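You operate a simulated robot arm through the tools that you are given. There is no shell and no other tool.

The job below is to be done with a simulated two-armed robot. You get a single attempt, and the scene is never put back.

Task
Top up the wash tub from the rinse bottle, then wash the grey cooler.
Fine: empty the bottle and stand it in the green bag; let the cooler dry on the dry rack. Set down upright: rinse bottle. What is to be rubbed or washed off counts as gone when no trace of it is left.

Only the result counts: the job must be done as asked and must still hold three seconds after the hand-in. Knocking over, shifting, dropping, spilling or breaking anything else fails it.

Robot
Two 7-joint arms with two-finger grippers on one trunk that stands fixed in place. Base frame: the origin is at the foot of the trunk, x ahead of it, y to its left, z up; the work surface is at about z = 0.75. Readings come in m, degrees, newtons and seconds.
The left shoulder is at [0.072, 0.175, 1.101], the right one opposite. With the tool pointing down near the work surface each hand reaches from about 0.26 to 0.88 m from the base axis, measured 20 degrees to its own side. Payload 2.94 kg a hand.
The tool frame of a hand sits at the grasp point between the pads (the TCP): z along the fingers, y along the line on which they close. The tips reach 0.03 m beyond it. The gripper opens to 0.138 m. The gripper's body begins 0.109 m behind the TCP.
Orientation is that of the tool frame in the base frame, as a unit quaternion [w, x, y, z]. With the fingers straight down and closing along the base's y, the tool's x points along the base's -x, its y along +y and its z along -z.

Tools
- The arms move only by the tool jog_arm. It takes "left_moves", "right_moves" or both (then of equal length, played together; a hand with none holds still); each is a list of rows, each a list of 7 numbers: the gripper command, from -1 (shut) to 1 (fully open), values between in proportion, then the shift along the tool's x, y, z in m, then the turn, a rotation vector about the tool's x, y, z in degrees. In form: [[gripper, dx, dy, dz, wx, wy, wz], ...]. A call has 1 to 20 rows; each row shifts and turns the commanded pose from where the row before left it, along the tool's axes as they then stand. Rows are played at 5 a second. More than 0.05 m and 8.6 degrees between two rows, or a gripper value outside its range, and nothing of the call is played. A pose out of reach is approached as far as the arm can. The call stops where the force on the tool passes 40 N (or 10 N more than at its start, if that is more) or the arm is blocked; 0.2 s more then pass. The fingers move at their own pace and stop on an object; they squeeze with about 24 N. The grip force told is the motor's: it shows also when the fingers shut on nothing. Time passes only in rows, and 0.2 s behind the last, so rows that do not move let the fingers close. The reply holds the time, the measured pose of the TCP, the force on the tool along the base axes, the opening and the grip force, in the units named above and with some noise, with the torque about the TCP (base axes, N m) and any sound that the robot's microphone picked up.
- Cameras (640 x 400 px; columns grow to the right, rows downward): "scene" is now at [0.1692, 0.0054, 1.5724]; the picture's right is [0.04, -1.00, 0.00], its down [-0.79, -0.03, -0.61] and it looks along [0.61, 0.03, -0.79] (base axes); focal length 308 px, centre (320, 200). "left" rides on the left gripper at [0.071, -0.019, -0.146] in its tool frame; the picture's right is [0.26, 0.97, 0.00], its down [-0.85, 0.23, -0.48] and it looks along [-0.46, 0.12, 0.88] (tool axes); focal length 280 px, centre (320, 200). "right" rides on the right gripper at [0.071, 0.019, -0.146] in its tool frame; the picture's right is [-0.26, 0.97, 0.00], its down [-0.85, -0.23, -0.48] and it looks along [-0.46, -0.12, 0.88] (tool axes); focal length 280 px, centre (320, 200). There is no depth. A picture from a camera that has moved, and an enlarged one, comes with that camera's place and axes in the base frame and with its lens.
- grab_frame(camera): a new picture of that camera. No time passes.
- raise_lower(by): slides the trunk up (or, below 0, down) by that many m; the arms and the scene camera ride with it, the base frame stays. It gives what a move gives, with no picture.
- turn_head(pan, tilt): turns the head with the scene camera to pan (to the left, within 120 degrees either way) and tilt (down, from -29 to 69), counted from straight ahead of the robot. It gives what a move gives.
- close_up(camera, box): a new picture of the part [left, top, right, bottom] of that camera's present view, enlarged. No time passes.
- hand_in(): hands the job in; it is judged then, once.

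Places have to be worked out from the pictures, the camera data and where the tool is seen. Open the grippers and draw the arms clear of the work before you hand the job in, unless the task says otherwise.

The tools are called as a command line: name --argument value ..., lists and objects as JSON in quotes. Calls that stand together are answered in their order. jog_arm: Moves the arms, as the interface text tells. Its arguments: {"type":"object","properties":{"left_moves":{"type":"array"},"right_moves":{"type":"array"}},"required":[]} The other tools are called the same way: raise_lower (by) slides the trunk up or down; turn_head (pan, tilt) turns the head that bears the scene camera; grab_frame (camera) takes a picture; close_up (camera, box) takes an enlarged picture of a part of a camera's view; hand_in () hands the job in.

At the start:

```text
time_s: 0.0
left_eef_pos: [0.6998, 0.1035, 1.0813]
left_ee_rot: [0.0, 0.0, 1.0, 0.0]
left_contact_force: [-0.4, -0.8, 0.0]
left_moment: [-0.01, 0.01, 0.0]
left_opening: 0.1382
left_grasp_force: 0.0
right_eef_pos: [0.5985, -0.3746, 1.1844]
right_ee_rot: [0.0, 0.0, 1.0, 0.0]
right_contact_force: [-0.2, -0.1, 0.4]
right_moment: [0.01, -0.02, -0.02]
right_opening: 0.1379
right_grasp_force: 0.0
trunk travel left (down, up): [-0.275, 0.459]
head pan, tilt: [2.4, 52.1]
```

scene: 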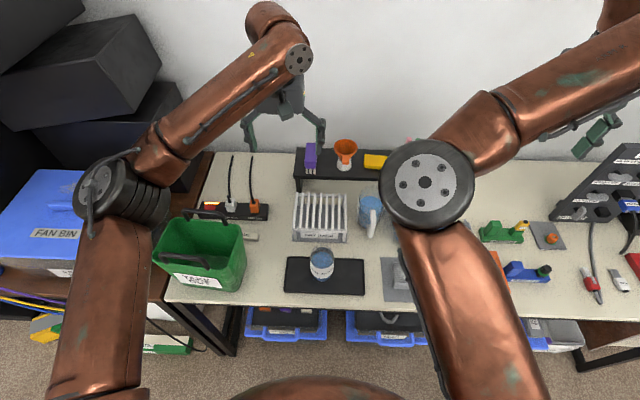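
right: 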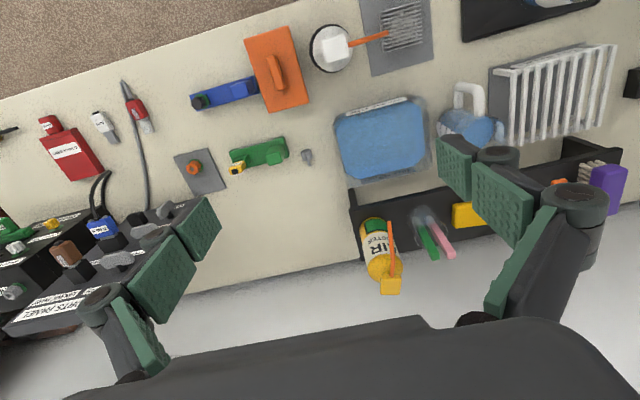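
left: 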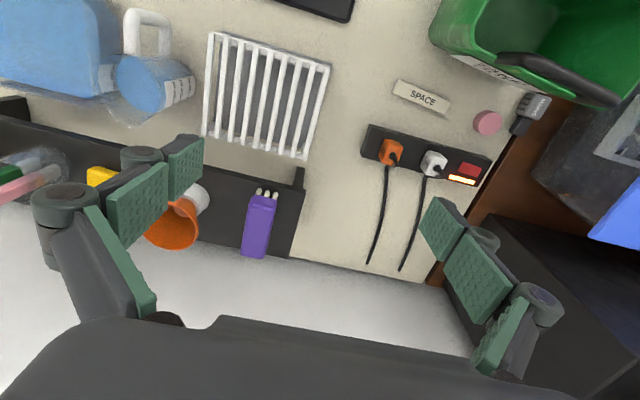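

The pictures show a bench with a green bag, a dry rack, a blue tub and several small items, but the arms hide parts of it. I take closer views before moving anything.

close_up --camera "scene" --box '[140, 120, 400, 310]'

close_up --camera "scene" --box '[380, 120, 640, 310]'

close_up --camera "right" --box '[300, 0, 640, 220]'

close_up --camera "left" --box '[0, 0, 340, 220]'

```text
2.11 times, centred on (270, 215) of scene
camera zoom: at [0.1692, 0.0054, 1.5724], right [0.04, -1.0, 0.0], down [-0.79, -0.03, -0.61], along [0.61, 0.03, -0.79], focal length 649 px, centre (425, 168)
```

zoom: 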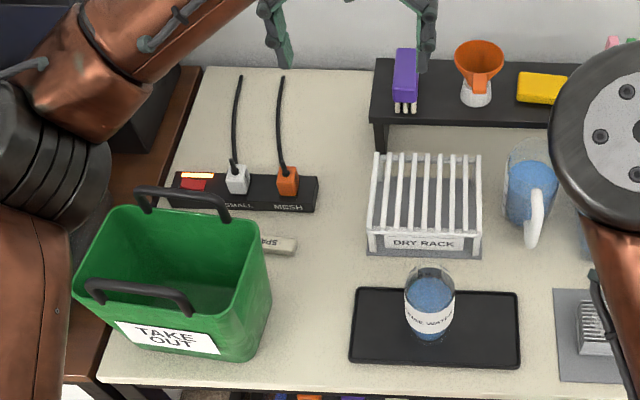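

```text
2.11 times, centred on (510, 215) of scene
camera zoom: at [0.1692, 0.0054, 1.5724], right [0.04, -1.0, 0.0], down [-0.79, -0.03, -0.61], along [0.61, 0.03, -0.79], focal length 649 px, centre (-80, 168)
```

zoom: 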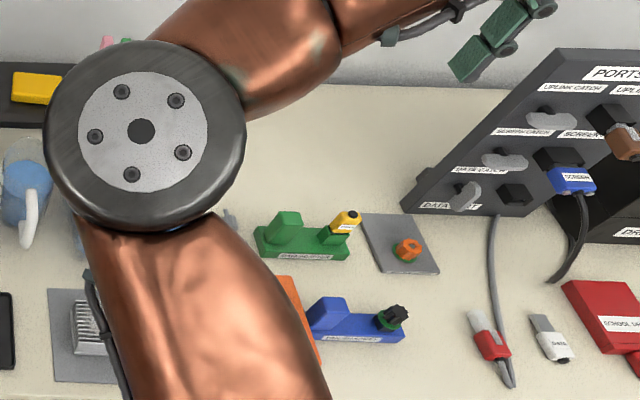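

```text
1.82 times, centred on (470, 110) of right
camera zoom: at [0.529, -0.355, 1.3312], right [0.26, 0.97, 0.0], down [0.85, -0.23, 0.48], along [0.46, -0.12, -0.88], focal length 510 px, centre (47, 364)
```

zoom: 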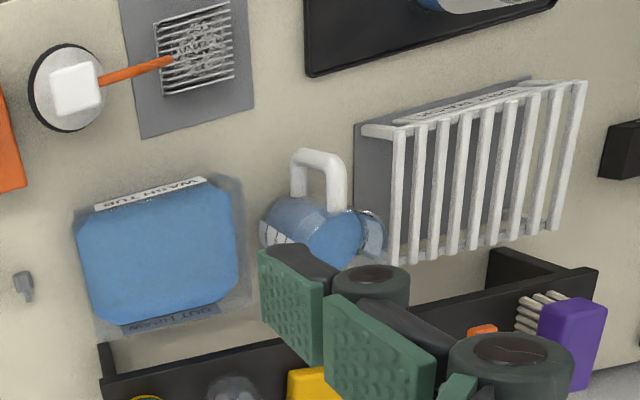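

```text
1.82 times, centred on (170, 110) of left
camera zoom: at [0.629, 0.0856, 1.2283], right [-0.26, 0.96, 0.0], down [0.85, 0.23, 0.48], along [0.46, 0.13, -0.88], focal length 510 px, centre (593, 364)
```

zoom: 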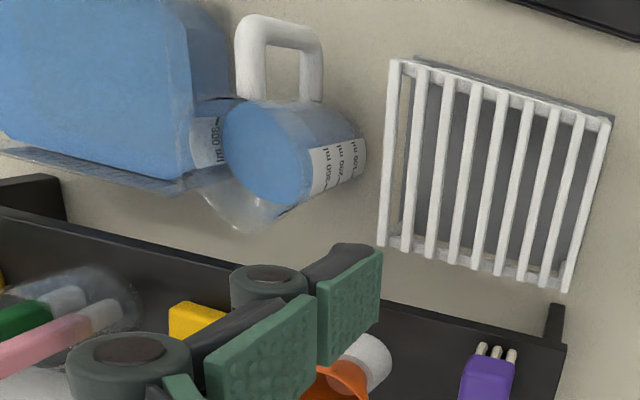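

The cooler seems to be the finned heat sink on the grey pad with an orange/white tool next to it, and the bottle with "RINSE WATER" stands on a black tray. I enlarge these labels.

close_up --camera "right" --box '[300, 0, 460, 100]'

close_up --camera "right" --box '[320, 80, 480, 190]'

close_up --camera "scene" --box '[270, 230, 430, 320]'

```text
4.00 times, centred on (380, 50) of right
camera zoom: at [0.529, -0.355, 1.3312], right [0.26, 0.97, 0.0], down [0.85, -0.23, 0.48], along [0.46, -0.12, -0.88], focal length 1122 px, centre (80, 800)
```

zoom: 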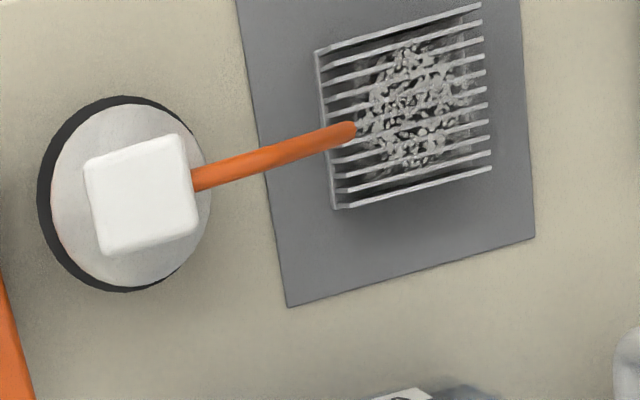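

```text
3.64 times, centred on (400, 135) of right
camera zoom: at [0.529, -0.355, 1.3312], right [0.26, 0.97, 0.0], down [0.85, -0.23, 0.48], along [0.46, -0.12, -0.88], focal length 1020 px, centre (29, 436)
```

zoom: 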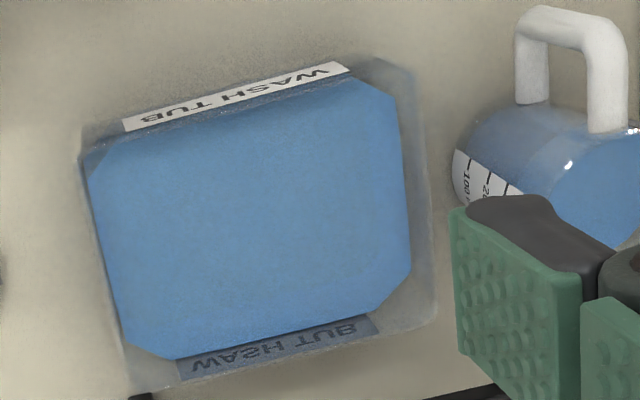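

```text
4.00 times, centred on (350, 275) of scene
camera zoom: at [0.1692, 0.0054, 1.5724], right [0.04, -1.0, 0.0], down [-0.79, -0.03, -0.61], along [0.61, 0.03, -0.79], focal length 1233 px, centre (200, -100)
```

zoom: 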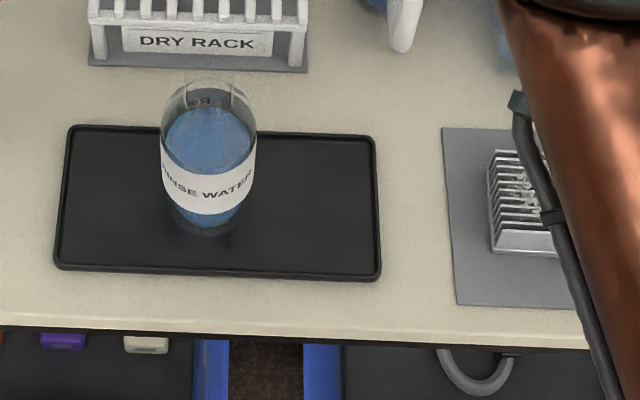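

The cooler's fins carry grey debris, and the right upper arm hides part of it from the scene camera. I move the right arm back and to the right, high above everything, to clear the view.

jog_arm --right_moves '[[1, 0.02, -0.042, -0.01, 0, 0, 0], [1, 0.02, -0.042, -0.01, 0, 0, 0], [1, 0.02, -0.042, -0.01, 0, 0, 0], [1, 0.02, -0.042, 0, 0, 0, 0], [1, 0.02, -0.042, 0, 0, 0, 0]]'

grab_frame --camera "scene"

grab_frame --camera "right"

```text
time_s: 1.2
left_eef_pos: [0.6989, 0.1023, 1.083]
left_ee_rot: [0.0, 0.0, 1.0, 0.001]
left_contact_force: [0.1, -0.8, 0.4]
left_moment: [0.02, 0.0, -0.01]
left_opening: 0.1382
left_grasp_force: 0.1
right_eef_pos: [0.4986, -0.5877, 1.2139]
right_ee_rot: [0.0, 0.0, 1.0, 0.002]
right_contact_force: [0.9, -0.5, 0.4]
right_moment: [0.03, -0.04, 0.01]
right_opening: 0.1382
right_grasp_force: 0.1
trunk travel left (down, up): [-0.275, 0.459]
head pan, tilt: [2.4, 52.1]
```

```text
taken
camera scene: at [0.1687, 0.0028, 1.5725], right [0.04, -1.0, 0.0], down [-0.79, -0.03, -0.61], along [0.61, 0.03, -0.79], focal length 308 px, centre (320, 200)
```

scene: 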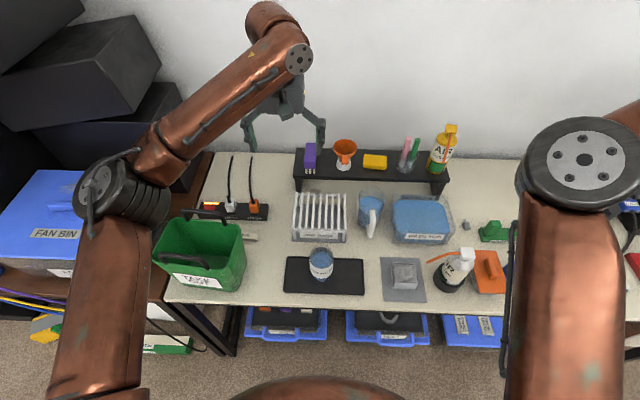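

```text
taken
camera right: at [0.4276, -0.569, 1.3597], right [0.26, 0.97, 0.0], down [0.85, -0.23, 0.48], along [0.46, -0.12, -0.88], focal length 280 px, centre (320, 200)
```

right: 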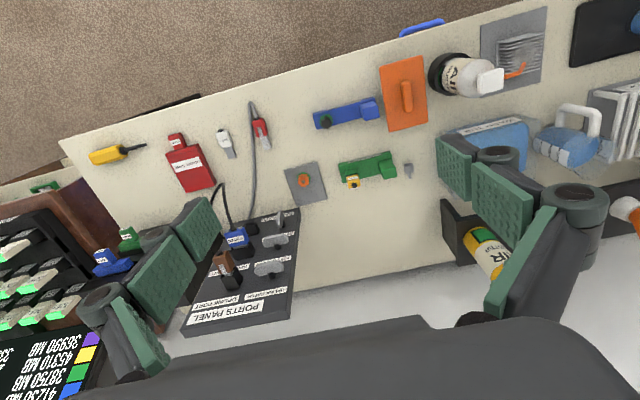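

The cooler is now in view beside a white spray bottle. I look closely at the middle of the bench to read labels and geometry.

close_up --camera "scene" --box '[360, 180, 520, 310]'

close_up --camera "scene" --box '[270, 125, 470, 250]'

close_up --camera "scene" --box '[150, 190, 390, 310]'

close_up --camera "right" --box '[420, 0, 640, 130]'

```text
3.08 times, centred on (440, 245) of scene
camera zoom: at [0.1687, 0.0028, 1.5725], right [0.04, -1.0, 0.0], down [-0.79, -0.03, -0.61], along [0.61, 0.03, -0.79], focal length 948 px, centre (-49, 62)
```

zoom: 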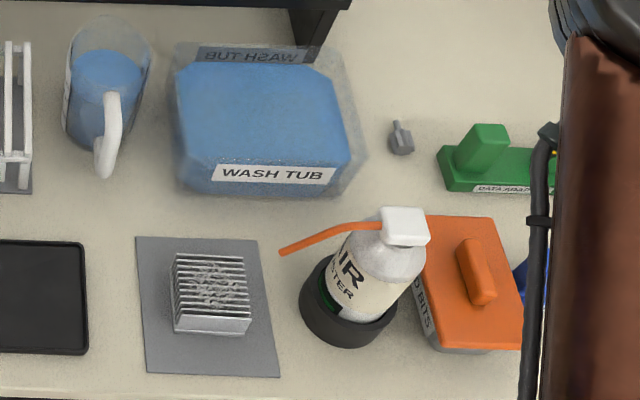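

```text
3.20 times, centred on (370, 188) of scene
camera zoom: at [0.1687, 0.0028, 1.5725], right [0.04, -1.0, 0.0], down [-0.79, -0.03, -0.61], along [0.61, 0.03, -0.79], focal length 986 px, centre (160, 240)
```

zoom: 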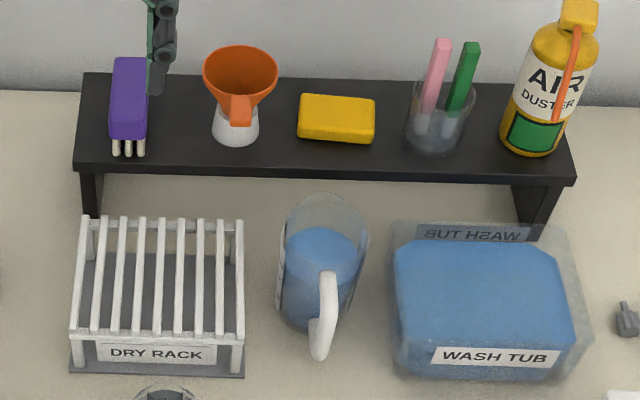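

```text
2.67 times, centred on (270, 250) of scene
camera zoom: at [0.1687, 0.0028, 1.5725], right [0.04, -1.0, 0.0], down [-0.79, -0.03, -0.61], along [0.61, 0.03, -0.79], focal length 822 px, centre (453, 67)
```

zoom: 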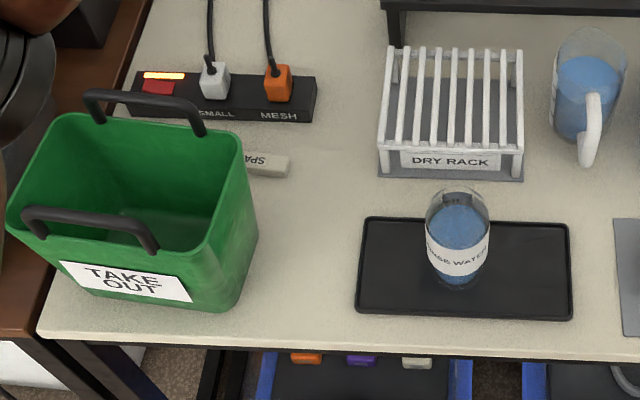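

```text
2.91 times, centred on (530, 65) of right
camera zoom: at [0.4276, -0.569, 1.3597], right [0.26, 0.97, 0.0], down [0.85, -0.23, 0.48], along [0.46, -0.12, -0.88], focal length 816 px, centre (-291, 593)
```

zoom: 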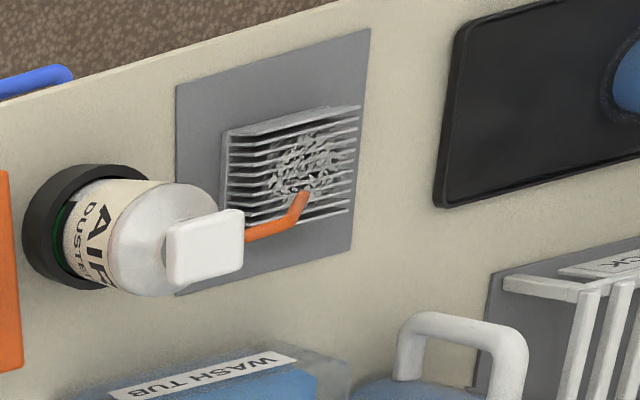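

The bottle stands near (0.54, 0.01), the cooler near (0.54, -0.215), the rack near (0.715, 0.025) and the tub near (0.68, -0.27). I bring the right hand back over the cooler and tub, still high, to see them better from its camera.

jog_arm --right_moves '[[1, 0.0112, 0.0411, 0.0134, 0, 0, 0], [1, 0.0112, 0.0411, 0.0134, 0, 0, 0], [1, 0.0112, 0.0411, 0.0134, 0, 0, 0], [1, 0.0112, 0.0411, 0.0134, 0, 0, 0], [1, 0.0112, 0.0411, 0.0134, 0, 0, 0], [1, 0.0112, 0.0411, 0.0134, 0, 0, 0], [1, 0.0112, 0.0411, 0.0134, 0, 0, 0]]'

grab_frame --camera "right"

close_up --camera "right" --box '[260, 60, 500, 260]'

grab_frame --camera "scene"

```text
time_s: 2.8
left_eef_pos: [0.6989, 0.105, 1.0822]
left_ee_rot: [-0.001, -0.001, 1.0, 0.0]
left_contact_force: [1.3, 0.2, 0.2]
left_moment: [-0.04, -0.02, 0.0]
left_opening: 0.1378
left_grasp_force: 0.0
right_eef_pos: [0.4201, -0.2949, 1.1217]
right_ee_rot: [0.001, 0.001, 1.0, -0.001]
right_contact_force: [0.1, 0.8, 1.3]
right_moment: [-0.04, 0.0, 0.02]
right_opening: 0.1379
right_grasp_force: 0.1
trunk travel left (down, up): [-0.275, 0.459]
head pan, tilt: [2.4, 52.1]
```

```text
taken
camera right: at [0.3491, -0.2754, 1.268], right [0.26, 0.97, 0.0], down [0.85, -0.23, 0.48], along [0.46, -0.13, -0.88], focal length 280 px, centre (320, 200)
```

right: 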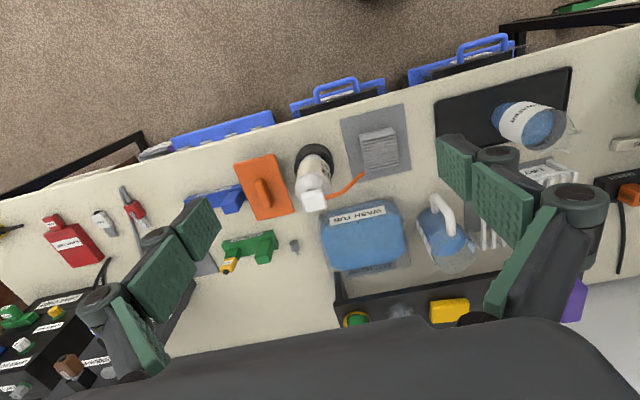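

```text
2.00 times, centred on (380, 160) of right
camera zoom: at [0.3491, -0.2754, 1.268], right [0.26, 0.97, 0.0], down [0.85, -0.23, 0.48], along [0.46, -0.13, -0.88], focal length 561 px, centre (200, 280)
```

zoom: 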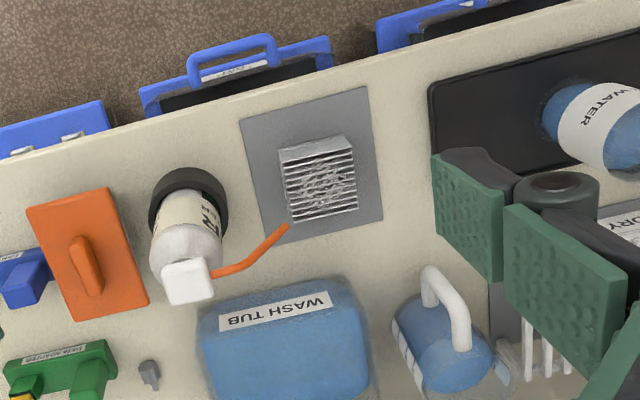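

```text
taken
camera scene: at [0.1685, 0.0073, 1.5725], right [0.04, -1.0, 0.0], down [-0.79, -0.03, -0.61], along [0.61, 0.02, -0.79], focal length 308 px, centre (320, 200)
```

scene: 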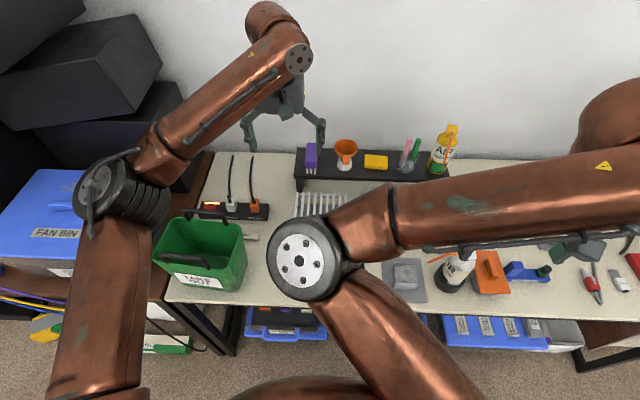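

The air duster beside the cooler has an orange straw whose tip hangs over the cooler's right edge at roughly z 0.86, so I must avoid it. I move the right hand forward over the tub for a nearly vertical view.

jog_arm --right_moves '[[1, -0.043, 0, 0, 0, 0, 0], [1, -0.043, 0, 0, 0, 0, 0], [1, -0.043, 0, 0, 0, 0, 0], [1, -0.043, 0, 0, 0, 0, 0], [1, -0.043, 0, 0, 0, 0, 0], [1, -0.043, 0, 0, 0, 0, 0]]'

grab_frame --camera "right"

close_up --camera "right" --box '[240, 0, 480, 150]'

grab_frame --camera "scene"

```text
time_s: 4.2
left_eef_pos: [0.7012, 0.1033, 1.0808]
left_ee_rot: [-0.001, -0.001, 1.0, 0.001]
left_contact_force: [0.9, 0.2, -0.1]
left_moment: [0.04, 0.03, -0.01]
left_opening: 0.1379
left_grasp_force: 0.1
right_eef_pos: [0.6803, -0.297, 1.1207]
right_ee_rot: [0.0, 0.0, 1.0, 0.001]
right_contact_force: [0.3, -0.3, 0.2]
right_moment: [0.02, 0.0, 0.01]
right_opening: 0.138
right_grasp_force: 0.1
trunk travel left (down, up): [-0.275, 0.459]
head pan, tilt: [2.4, 52.1]
```

```text
taken
camera right: at [0.6111, -0.2774, 1.267], right [0.26, 0.97, 0.0], down [0.85, -0.23, 0.47], along [0.46, -0.12, -0.88], focal length 280 px, centre (320, 200)
```

right: 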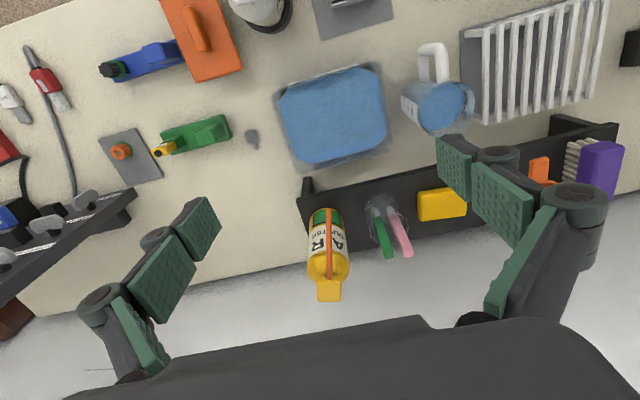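

```text
2.67 times, centred on (360, 75) of right
camera zoom: at [0.6111, -0.2774, 1.267], right [0.26, 0.97, 0.0], down [0.85, -0.23, 0.47], along [0.46, -0.12, -0.88], focal length 748 px, centre (213, 533)
```

zoom: 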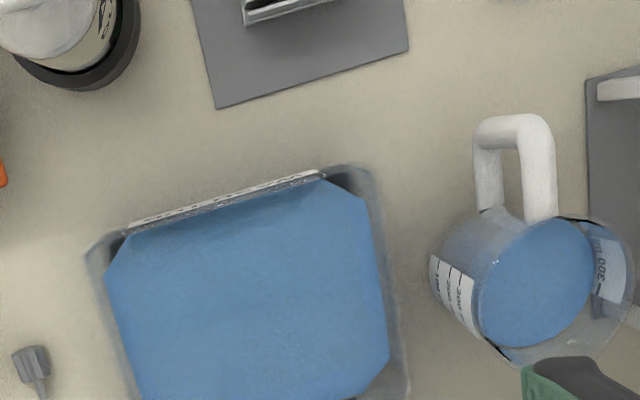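

```text
taken
camera scene: at [0.1715, 0.0045, 1.5722], right [0.04, -1.0, 0.0], down [-0.79, -0.03, -0.61], along [0.61, 0.03, -0.79], focal length 308 px, centre (320, 200)
```

scene: 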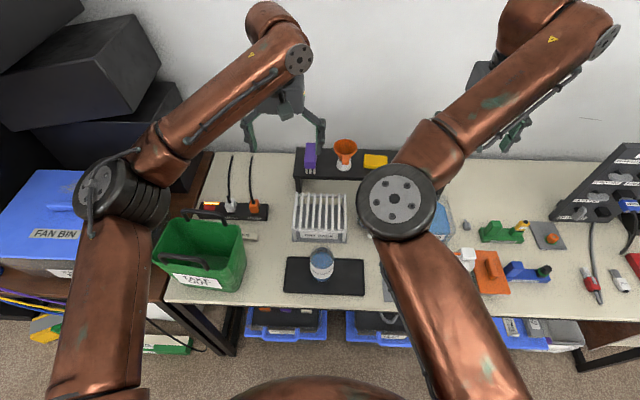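

The tub rim spans about x 0.65–0.785, y −0.20 to −0.365 with its rim near z 0.825, and there is room for the bottle's water. I park the right arm to the right again and bring the left hand back towards the bottle, still high.

jog_arm --left_moves '[[1, 0.02, 0, -0.0025, 0, 0, 0], [1, 0.02, 0, -0.0025, 0, 0, 0], [1, 0.02, 0, -0.0025, 0, 0, 0], [1, 0.02, 0, -0.0025, 0, 0, 0], [1, 0.02, 0, -0.0025, 0, 0, 0], [1, 0.02, 0, -0.0025, 0, 0, 0], [1, 0.02, 0, -0.0025, 0, 0, 0], [1, 0.02, 0, -0.0025, 0, 0, 0]]' --right_moves '[[1, 0.0225, -0.036, -0.01125, 0, 0, 0], [1, 0.0225, -0.036, -0.01125, 0, 0, 0], [1, 0.0225, -0.036, -0.01125, 0, 0, 0], [1, 0.0225, -0.036, -0.01125, 0, 0, 0], [1, 0.0225, -0.036, -0.01125, 0, 0, 0], [1, 0.0225, -0.036, -0.01125, 0, 0, 0], [1, 0.0225, -0.036, -0.01125, 0, 0, 0], [1, 0.0225, -0.036, -0.01125, 0, 0, 0]]'

grab_frame --camera "left"

grab_frame --camera "scene"

```text
time_s: 6.0
left_eef_pos: [0.5378, 0.1025, 1.1032]
left_ee_rot: [0.0, -0.001, 1.0, 0.0]
left_contact_force: [0.2, -0.1, 0.5]
left_moment: [0.05, -0.01, 0.0]
left_opening: 0.1381
left_grasp_force: 0.1
right_eef_pos: [0.4967, -0.5875, 1.2096]
right_ee_rot: [0.0, 0.001, 1.0, 0.001]
right_contact_force: [-0.5, -0.1, 0.3]
right_moment: [0.04, -0.03, -0.04]
right_opening: 0.1379
right_grasp_force: 0.0
trunk travel left (down, up): [-0.275, 0.459]
head pan, tilt: [2.4, 52.1]
```

```text
taken
camera left: at [0.4673, 0.0846, 1.249], right [-0.26, 0.96, 0.0], down [0.85, 0.23, 0.48], along [0.46, 0.13, -0.88], focal length 280 px, centre (320, 200)
```

left: 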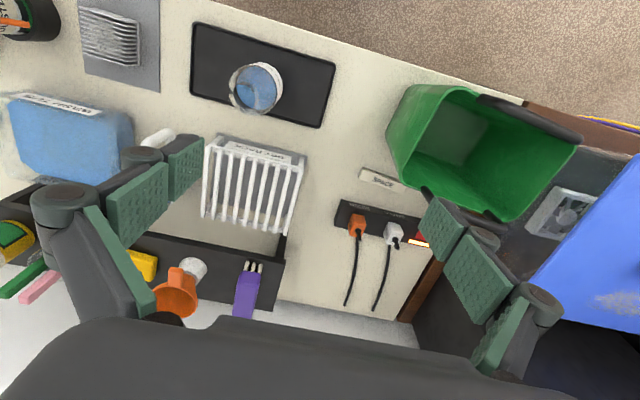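

```text
taken
camera scene: at [0.1675, 0.0035, 1.5727], right [0.04, -1.0, 0.0], down [-0.79, -0.03, -0.62], along [0.61, 0.03, -0.79], focal length 308 px, centre (320, 200)
```

scene: 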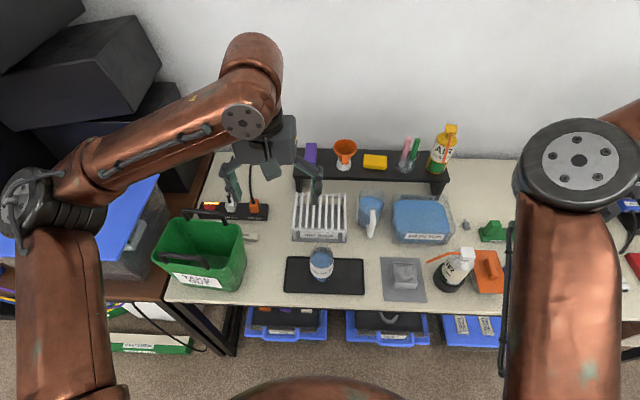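

Both arms are clear and the left camera sees the bottle, bag, rack and cooler well. I enlarge the bottle, bag and cooler to measure them.

close_up --camera "left" --box '[180, 10, 350, 140]'

close_up --camera "left" --box '[370, 70, 600, 230]'

close_up --camera "left" --box '[0, 0, 180, 180]'

close_up --camera "left" --box '[180, 120, 330, 250]'

close_up --camera "scene" --box '[370, 180, 510, 310]'

```text
3.08 times, centred on (265, 75) of left
camera zoom: at [0.4673, 0.0846, 1.249], right [-0.26, 0.96, 0.0], down [0.85, 0.23, 0.48], along [0.46, 0.13, -0.88], focal length 863 px, centre (489, 585)
```

zoom: 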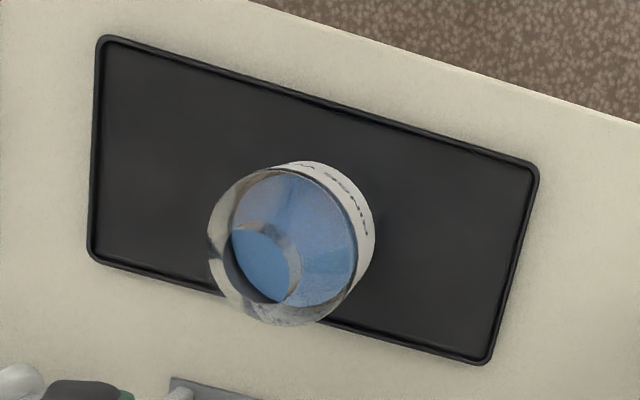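

```text
2.50 times, centred on (485, 150) of left
camera zoom: at [0.4673, 0.0846, 1.249], right [-0.26, 0.96, 0.0], down [0.85, 0.23, 0.48], along [0.46, 0.13, -0.88], focal length 701 px, centre (-92, 325)
```

zoom: 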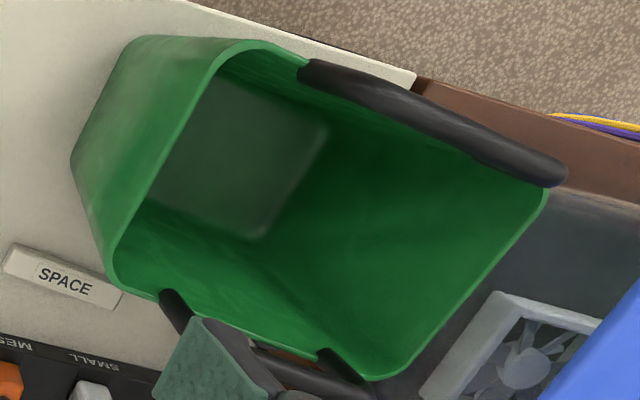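

```text
2.22 times, centred on (90, 90) of left
camera zoom: at [0.4673, 0.0846, 1.249], right [-0.26, 0.96, 0.0], down [0.85, 0.23, 0.48], along [0.46, 0.13, -0.88], focal length 623 px, centre (831, 444)
```

zoom: 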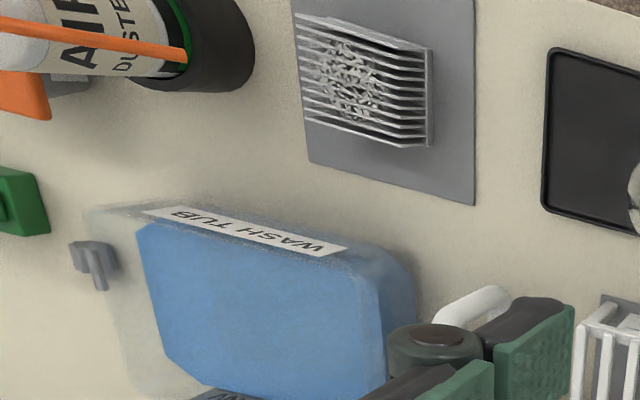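

```text
3.08 times, centred on (255, 185) of left
camera zoom: at [0.4673, 0.0846, 1.249], right [-0.26, 0.96, 0.0], down [0.85, 0.23, 0.48], along [0.46, 0.13, -0.88], focal length 863 px, centre (520, 246)
```

zoom: 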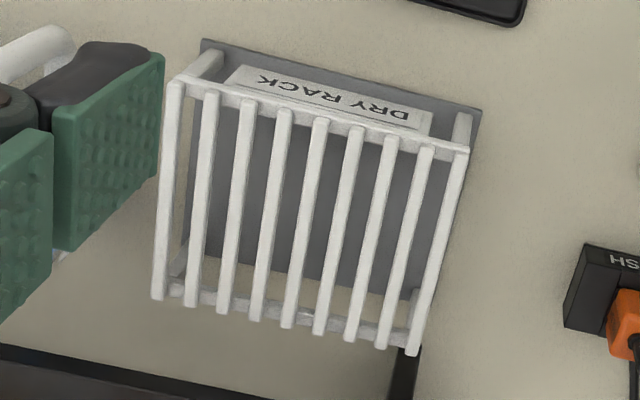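

```text
3.08 times, centred on (440, 245) of scene
camera zoom: at [0.1675, 0.0035, 1.5727], right [0.04, -1.0, 0.0], down [-0.79, -0.03, -0.62], along [0.61, 0.03, -0.79], focal length 948 px, centre (-49, 62)
```

zoom: 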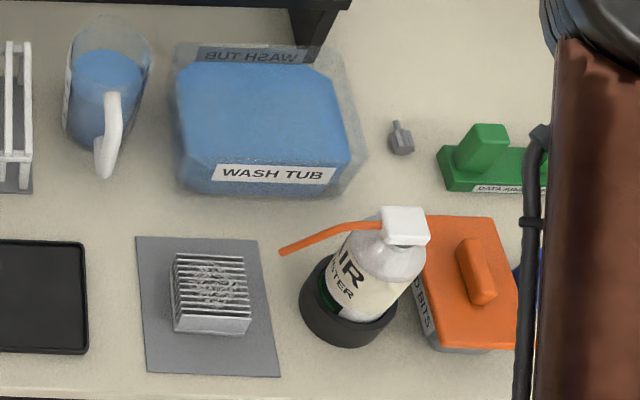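

The bottle rim is near z 0.87 with its axis at about (0.537, 0.012), and the bag floor is centred about (0.525, 0.31) with its rim near z 0.955. I yaw the left hand about 21° and pitch it to nearly horizontal high above the bench, so that I can grip the bottle from the side.

jog_arm --left_moves '[[1, 0, 0, 0, 0, 0, 7], [1, 0, 0, 0, 0, 0, 7], [1, 0, 0, 0, 0, 0, 7], [1, 0, 0, 0, 0, -8, 0], [1, 0, 0, 0, 0, -8, 0], [1, 0, 0, 0, 0, -8, 0], [1, 0, 0, 0, 0, -8, 0], [1, 0, 0, 0, 0, -8, 0], [1, 0, 0, 0, 0, -8, 0]]'

grab_frame --camera "scene"

```text
time_s: 8.0
left_eef_pos: [0.5593, 0.0884, 1.1223]
left_ee_rot: [0.4, 0.167, 0.898, -0.074]
left_contact_force: [1.5, 0.1, 0.8]
left_moment: [0.05, 0.04, 0.02]
left_opening: 0.1378
left_grasp_force: 0.1
left hand out of reach, approached as far as the arm can: row 9
right_eef_pos: [0.4998, -0.586, 1.2084]
right_ee_rot: [-0.001, -0.001, 1.0, 0.0]
right_contact_force: [0.1, 0.5, 0.5]
right_moment: [0.0, 0.05, 0.03]
right_opening: 0.138
right_grasp_force: 0.2
trunk travel left (down, up): [-0.275, 0.459]
head pan, tilt: [2.4, 52.1]
```

```text
taken
camera scene: at [0.1705, 0.0039, 1.5721], right [0.04, -1.0, 0.0], down [-0.79, -0.03, -0.61], along [0.61, 0.03, -0.79], focal length 308 px, centre (320, 200)
```

scene: 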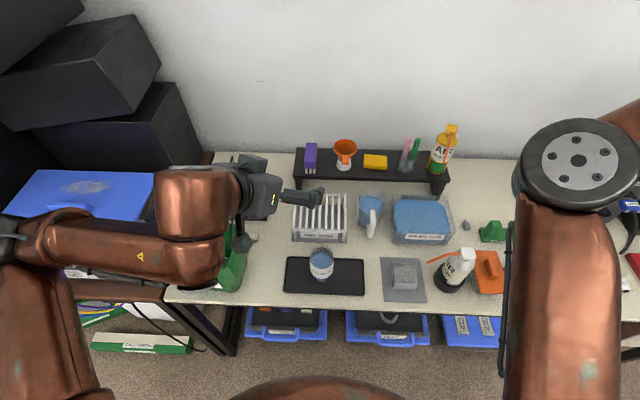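

The arm ran out of fold at about 42° below horizontal because the wrist sits too close to the shoulder. I raise the trunk by 0.2 m so the arm can hang down to the bottle with more room.

raise_lower --by 0.2

jog_arm --left_moves '[[1, 0, 0, 0, 0, 0, 0]]'

grab_frame --camera "scene"

```text
time_s: 10.2
left_eef_pos: [0.5592, 0.0877, 1.3217]
left_ee_rot: [0.4, 0.166, 0.899, -0.074]
left_contact_force: [0.3, 0.1, -0.2]
left_moment: [-0.03, 0.02, 0.0]
left_opening: 0.138
left_grasp_force: 0.0
right_eef_pos: [0.4991, -0.585, 1.411]
right_ee_rot: [0.0, 0.0, 1.0, 0.0]
right_contact_force: [1.0, 0.4, 0.0]
right_moment: [0.01, 0.03, 0.02]
right_opening: 0.1382
right_grasp_force: 0.1
trunk travel left (down, up): [-0.475, 0.259]
head pan, tilt: [2.4, 52.1]
```

```text
time_s: 10.6
left_eef_pos: [0.5586, 0.0883, 1.3227]
left_ee_rot: [0.4, 0.166, 0.898, -0.074]
left_contact_force: [0.4, 0.0, 0.3]
left_moment: [0.0, 0.0, -0.02]
left_opening: 0.1382
left_grasp_force: 0.0
right_eef_pos: [0.4981, -0.5853, 1.4093]
right_ee_rot: [0.0, 0.0, 1.0, 0.0]
right_contact_force: [0.2, -1.4, 0.2]
right_moment: [0.02, 0.01, 0.01]
right_opening: 0.138
right_grasp_force: 0.0
trunk travel left (down, up): [-0.475, 0.259]
head pan, tilt: [2.4, 52.1]
```

```text
taken
camera scene: at [0.0776, 0.0053, 1.7741], right [0.04, -1.0, 0.0], down [-0.79, -0.03, -0.61], along [0.61, 0.03, -0.79], focal length 308 px, centre (320, 200)
```

scene: 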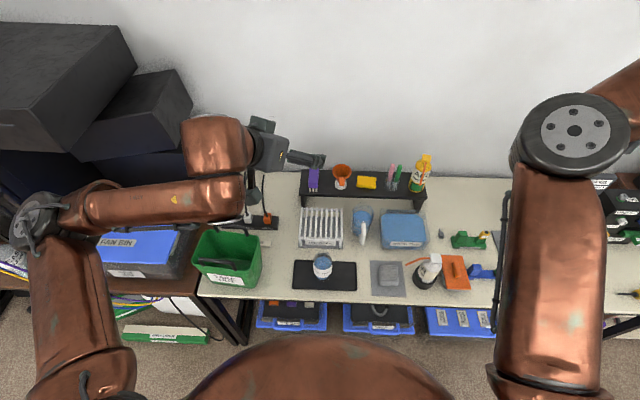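

The whole left arm rode up 0.2 m. I now lower the left hand towards above the bottle and finish pitching it to about 10° below horizontal.

jog_arm --left_moves '[[1, 0.0296, -0.0127, 0.0299, 0, 0, 0], [1, 0.0296, -0.0127, 0.0299, 0, 0, 0], [1, 0.0296, -0.0127, 0.0299, 0, 0, 0], [1, 0.0296, -0.0127, 0.0299, 0, 0, 0], [1, 0.0296, -0.0127, 0.0299, 0, 0, 0], [1, 0.0296, -0.0127, 0.0299, 0, 0, 0], [1, 0, 0, 0, 0, -8, 0], [1, 0, 0, 0, 0, -8, 0], [1, 0, 0, 0, 0, -8, 0], [1, 0, 0, 0, 0, -8, 0]]'

grab_frame --camera "scene"

```text
time_s: 12.8
left_eef_pos: [0.5443, 0.0132, 1.07]
left_ee_rot: [0.633, 0.139, 0.752, -0.116]
left_contact_force: [-0.4, -0.4, 0.3]
left_moment: [0.0, -0.01, 0.0]
left_opening: 0.138
left_grasp_force: 0.1
right_eef_pos: [0.4989, -0.584, 1.4112]
right_ee_rot: [0.001, 0.0, 1.0, 0.0]
right_contact_force: [1.1, 0.8, 0.1]
right_moment: [0.0, 0.0, 0.0]
right_opening: 0.138
right_grasp_force: 0.1
trunk travel left (down, up): [-0.475, 0.259]
head pan, tilt: [2.4, 52.1]
```

```text
taken
camera scene: at [0.0768, 0.0052, 1.7742], right [0.04, -1.0, 0.0], down [-0.79, -0.03, -0.62], along [0.61, 0.03, -0.79], focal length 308 px, centre (320, 200)
```

scene: 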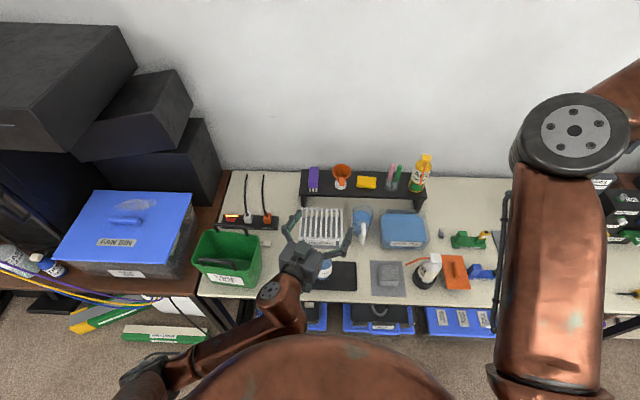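

The hand is now nearly horizontal above the bottle. I take an enlarged view to check how the fingers line up with the bottle.

close_up --camera "scene" --box '[240, 190, 420, 310]'

close_up --camera "scene" --box '[100, 230, 340, 400]'

```text
3.33 times, centred on (330, 250) of scene
camera zoom: at [0.0768, 0.0052, 1.7742], right [0.04, -1.0, 0.0], down [-0.79, -0.03, -0.62], along [0.61, 0.03, -0.79], focal length 1027 px, centre (287, 33)
```

zoom: 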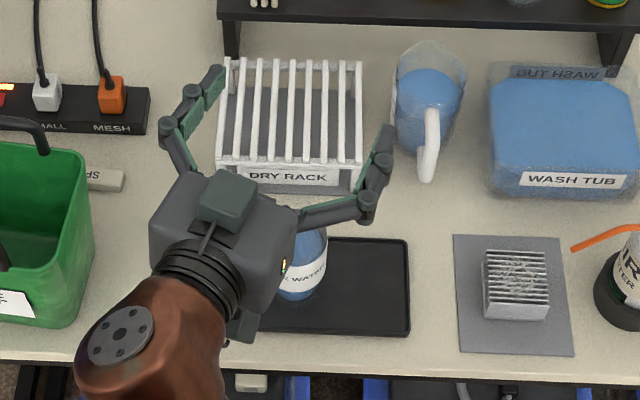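

```text
2.35 times, centred on (220, 315) of scene
camera zoom: at [0.0768, 0.0052, 1.7742], right [0.04, -1.0, 0.0], down [-0.79, -0.03, -0.62], along [0.61, 0.03, -0.79], focal length 725 px, centre (555, -71)
```

zoom: 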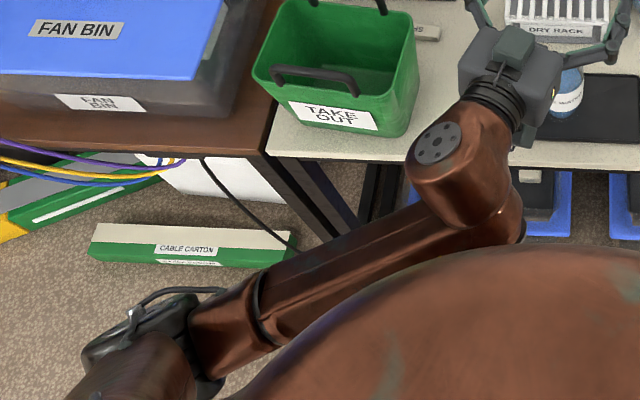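

The fingers straddle the bottle's line and the hand body stays in front of the table edge (x≈0.45). I descend most of the way and check.

jog_arm --left_moves '[[1, 0.0408, -0.0005, 0.0062, 0, 0, 0], [1, 0.0408, -0.0005, 0.0062, 0, 0, 0], [1, 0.0408, -0.0005, 0.0062, 0, 0, 0], [1, 0.0408, -0.0005, 0.0062, 0, 0, 0]]'

close_up --camera "scene" --box '[200, 200, 440, 350]'

grab_frame --camera "left"

```text
time_s: 13.8
left_eef_pos: [0.541, 0.0109, 0.9044]
left_ee_rot: [0.632, 0.14, 0.753, -0.117]
left_contact_force: [-0.3, -0.3, -0.2]
left_moment: [0.01, 0.0, 0.02]
left_opening: 0.1382
left_grasp_force: 0.1
right_eef_pos: [0.4997, -0.5866, 1.4097]
right_ee_rot: [0.0, 0.0, 1.0, 0.0]
right_contact_force: [0.7, 0.0, 0.0]
right_moment: [0.04, -0.01, -0.02]
right_opening: 0.1382
right_grasp_force: 0.1
trunk travel left (down, up): [-0.475, 0.259]
head pan, tilt: [2.4, 52.1]
```

```text
2.67 times, centred on (320, 275) of scene
camera zoom: at [0.0775, 0.0039, 1.7742], right [0.04, -1.0, 0.0], down [-0.79, -0.03, -0.61], along [0.61, 0.03, -0.79], focal length 822 px, centre (320, 0)
```

zoom: 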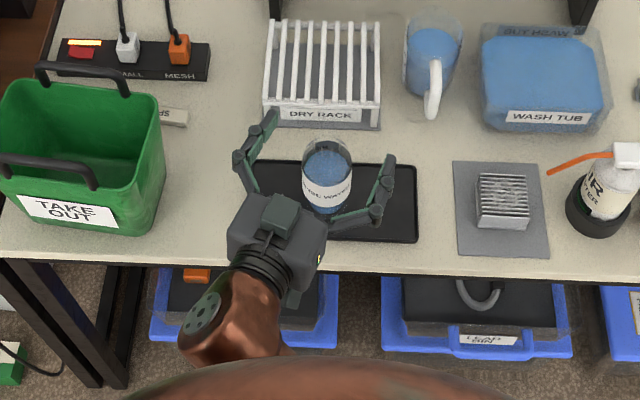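

```text
taken
camera left: at [0.388, 0.0493, 0.8602], right [0.3, 0.92, -0.26], down [-0.22, 0.33, 0.92], along [0.93, -0.22, 0.3], focal length 280 px, centre (320, 200)
```

left: 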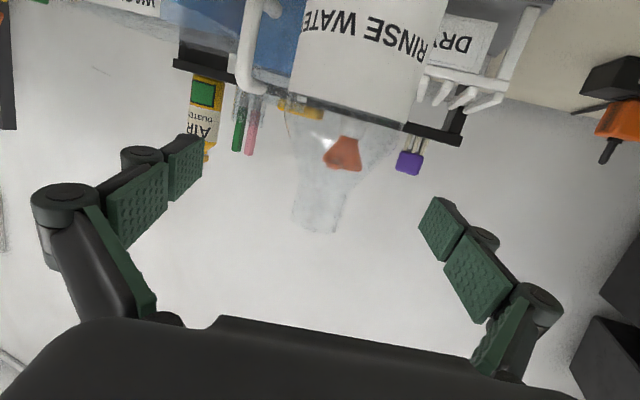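

The near view (upside down) shows the bottle has a shoulder and a narrower neck above the label. I zoom in to judge the neck and the heights.

close_up --camera "left" --box '[240, 0, 480, 250]'

close_up --camera "scene" --box '[285, 235, 365, 295]'

```text
1.60 times, centred on (360, 125) of left
camera zoom: at [0.388, 0.0493, 0.8602], right [0.3, 0.92, -0.26], down [-0.22, 0.33, 0.92], along [0.93, -0.22, 0.3], focal length 449 px, centre (256, 320)
```

zoom: 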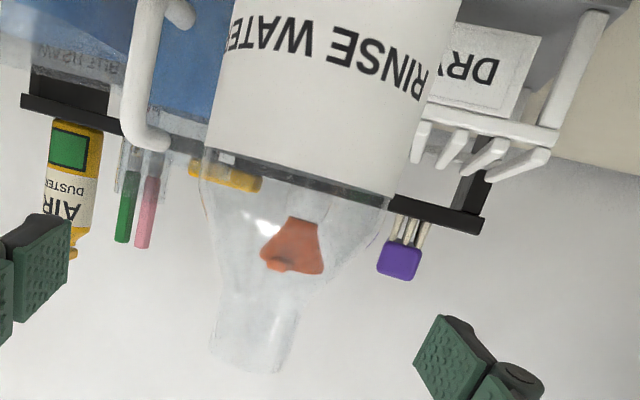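

```text
6.67 times, centred on (325, 265) of scene
camera zoom: at [0.0775, 0.0039, 1.7742], right [0.04, -1.0, 0.0], down [-0.79, -0.03, -0.61], along [0.61, 0.03, -0.79], focal length 2054 px, centre (287, -233)
```

zoom: 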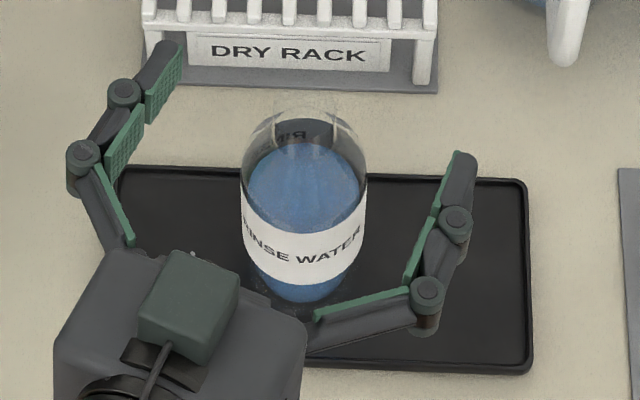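

The bottle's body ends near z 0.87 and its neck reaches about z 0.925, so the mouth will be ~0.1 m from my grip. Before taking it I rehearse the pour pose with the empty hand: up, over to the tub's left side, and turned to point straight ahead.

jog_arm --left_moves '[[1, -0.0328, 0, -0.0057, 0, 0, 0], [1, -0.0328, 0, -0.0057, 0, 0, 0], [1, -0.0328, 0, -0.0057, 0, 0, 0], [1, -0.0068, -0.0224, 0.0393, 0, 0, 0], [1, -0.0068, -0.0224, 0.0393, 0, 0, 0], [1, -0.0068, -0.0224, 0.0393, 0, 0, 0], [1, -0.0068, -0.0224, 0.0393, 0, 0, 0], [1, -0.0068, -0.0224, 0.0393, 0, 0, 0], [1, -0.0068, -0.0224, 0.0393, 0, 0, 0], [1, 0, 0, 0, -6.9, 0, -1.2], [1, 0, 0, 0, -6.9, 0, -1.2], [1, 0, 0, 0, -6.9, 0, -1.2], [1, 0, 0, 0, 0, -5, 0], [1, 0, 0, 0, 0, -5, 0]]'

grab_frame --camera "scene"

```text
time_s: 15.3
left_eef_pos: [0.6455, -0.0279, 0.9382]
left_ee_rot: [0.615, 0.196, 0.763, -0.036]
left_contact_force: [-0.3, -0.3, -0.7]
left_moment: [0.0, 0.0, -0.02]
left_opening: 0.138
left_grasp_force: 0.0
right_eef_pos: [0.4993, -0.5861, 1.4097]
right_ee_rot: [-0.001, -0.001, 1.0, 0.0]
right_contact_force: [0.6, -0.1, 0.3]
right_moment: [0.06, 0.0, 0.01]
right_opening: 0.1379
right_grasp_force: 0.1
trunk travel left (down, up): [-0.475, 0.259]
head pan, tilt: [2.4, 52.1]
stopped in row 7 (left hand): the arm was blocked; the commanded pose is now the measured one
```

```text
taken
camera scene: at [0.0789, 0.0033, 1.7741], right [0.04, -1.0, 0.0], down [-0.79, -0.03, -0.61], along [0.61, 0.03, -0.79], focal length 308 px, centre (320, 200)
```

scene: 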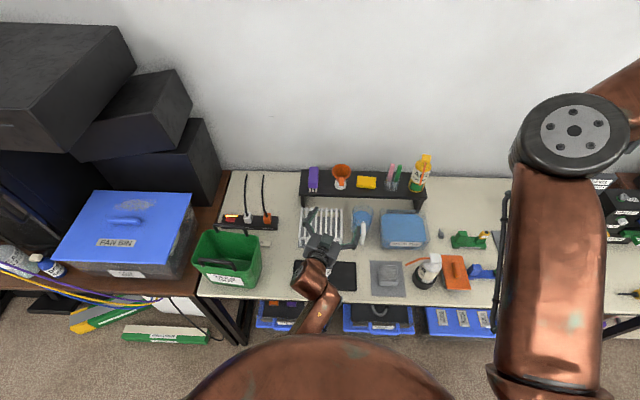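

The arm was blocked part-way, probably by the trunk, and the pose drifted. I look closely to see whether anything was touched.

close_up --camera "scene" --box '[240, 190, 420, 310]'

grab_frame --camera "left"

grab_frame --camera "right"

```text
3.33 times, centred on (330, 250) of scene
camera zoom: at [0.0789, 0.0033, 1.7741], right [0.04, -1.0, 0.0], down [-0.79, -0.03, -0.61], along [0.61, 0.03, -0.79], focal length 1027 px, centre (287, 33)
```

zoom: 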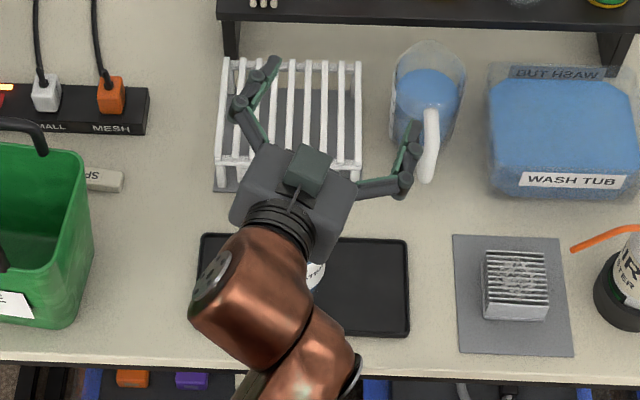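

```text
taken
camera left: at [0.4919, 0.0161, 0.9039], right [0.28, 0.96, -0.07], down [-0.22, 0.13, 0.97], along [0.93, -0.26, 0.25], focal length 280 px, centre (320, 200)
```

left: 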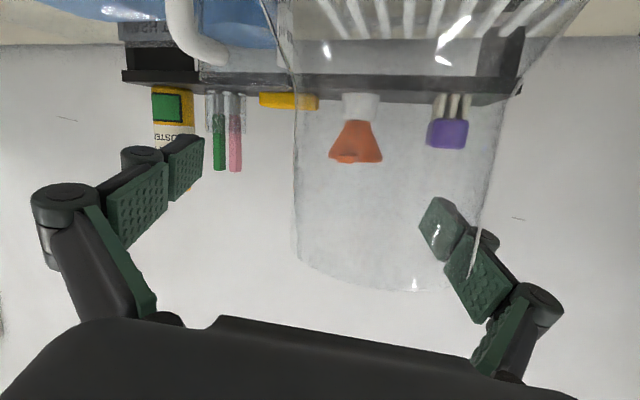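

```text
taken
camera right: at [0.43, -0.5669, 1.5559], right [0.26, 0.97, 0.0], down [0.85, -0.23, 0.47], along [0.46, -0.12, -0.88], focal length 280 px, centre (320, 200)
```

right: 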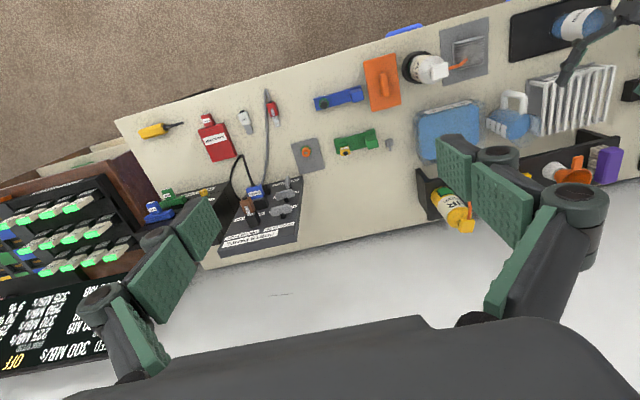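

The bottle's neck is just ahead of the left camera, so the hand is right above it. I zoom the right camera onto the bottle to see if it is still standing in place.

close_up --camera "right" --box '[480, 0, 640, 130]'

```text
3.08 times, centred on (560, 65) of right
camera zoom: at [0.43, -0.5669, 1.5559], right [0.26, 0.97, 0.0], down [0.85, -0.23, 0.47], along [0.46, -0.12, -0.88], focal length 863 px, centre (-418, 615)
```

zoom: 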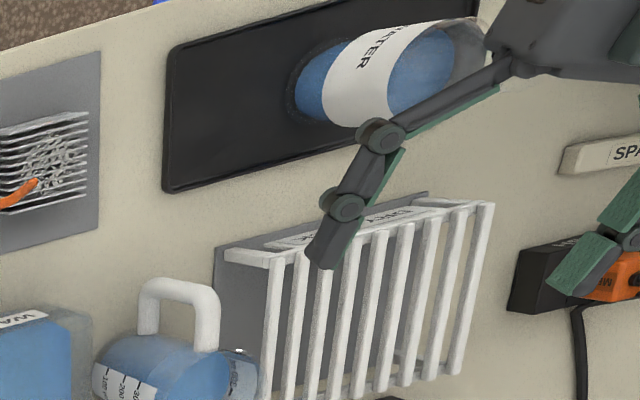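

The bottle still stands on its tray, but the hand is close above its neck. I lift the hand straight up.

jog_arm --left_moves '[[1, -0.0143, 0.0028, -0.0036, 0, 0, 0], [1, -0.0286, 0.0056, -0.0072, 0, 0, 0], [1, -0.0286, 0.0056, -0.0072, 0, 0, 0], [1, -0.0286, 0.0056, -0.0072, 0, 0, 0], [1, -0.0286, 0.0056, -0.0072, 0, 0, 0]]'

grab_frame --camera "scene"

```text
time_s: 16.5
left_eef_pos: [0.6447, -0.0245, 1.0729]
left_ee_rot: [0.614, 0.196, 0.764, -0.031]
left_contact_force: [-0.4, -0.2, -0.2]
left_moment: [0.0, 0.03, -0.06]
left_opening: 0.1379
left_grasp_force: 0.0
right_eef_pos: [0.4976, -0.5855, 1.4106]
right_ee_rot: [0.0, 0.0, 1.0, 0.0]
right_contact_force: [-0.4, 0.0, 0.6]
right_moment: [0.02, 0.02, 0.04]
right_opening: 0.1381
right_grasp_force: 0.1
trunk travel left (down, up): [-0.475, 0.259]
head pan, tilt: [2.4, 52.1]
```

```text
taken
camera scene: at [0.0776, 0.005, 1.7742], right [0.04, -1.0, 0.0], down [-0.79, -0.03, -0.61], along [0.61, 0.03, -0.79], focal length 308 px, centre (320, 200)
```

scene: 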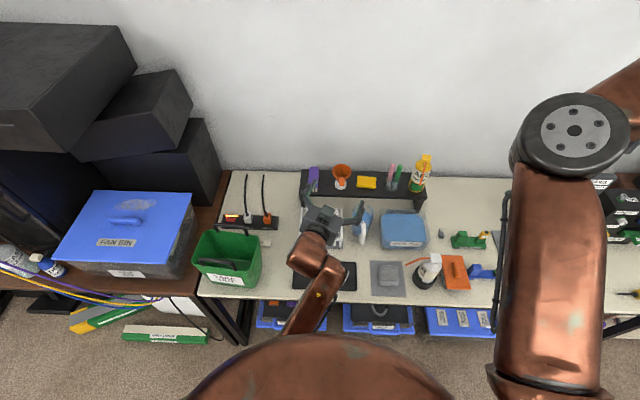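

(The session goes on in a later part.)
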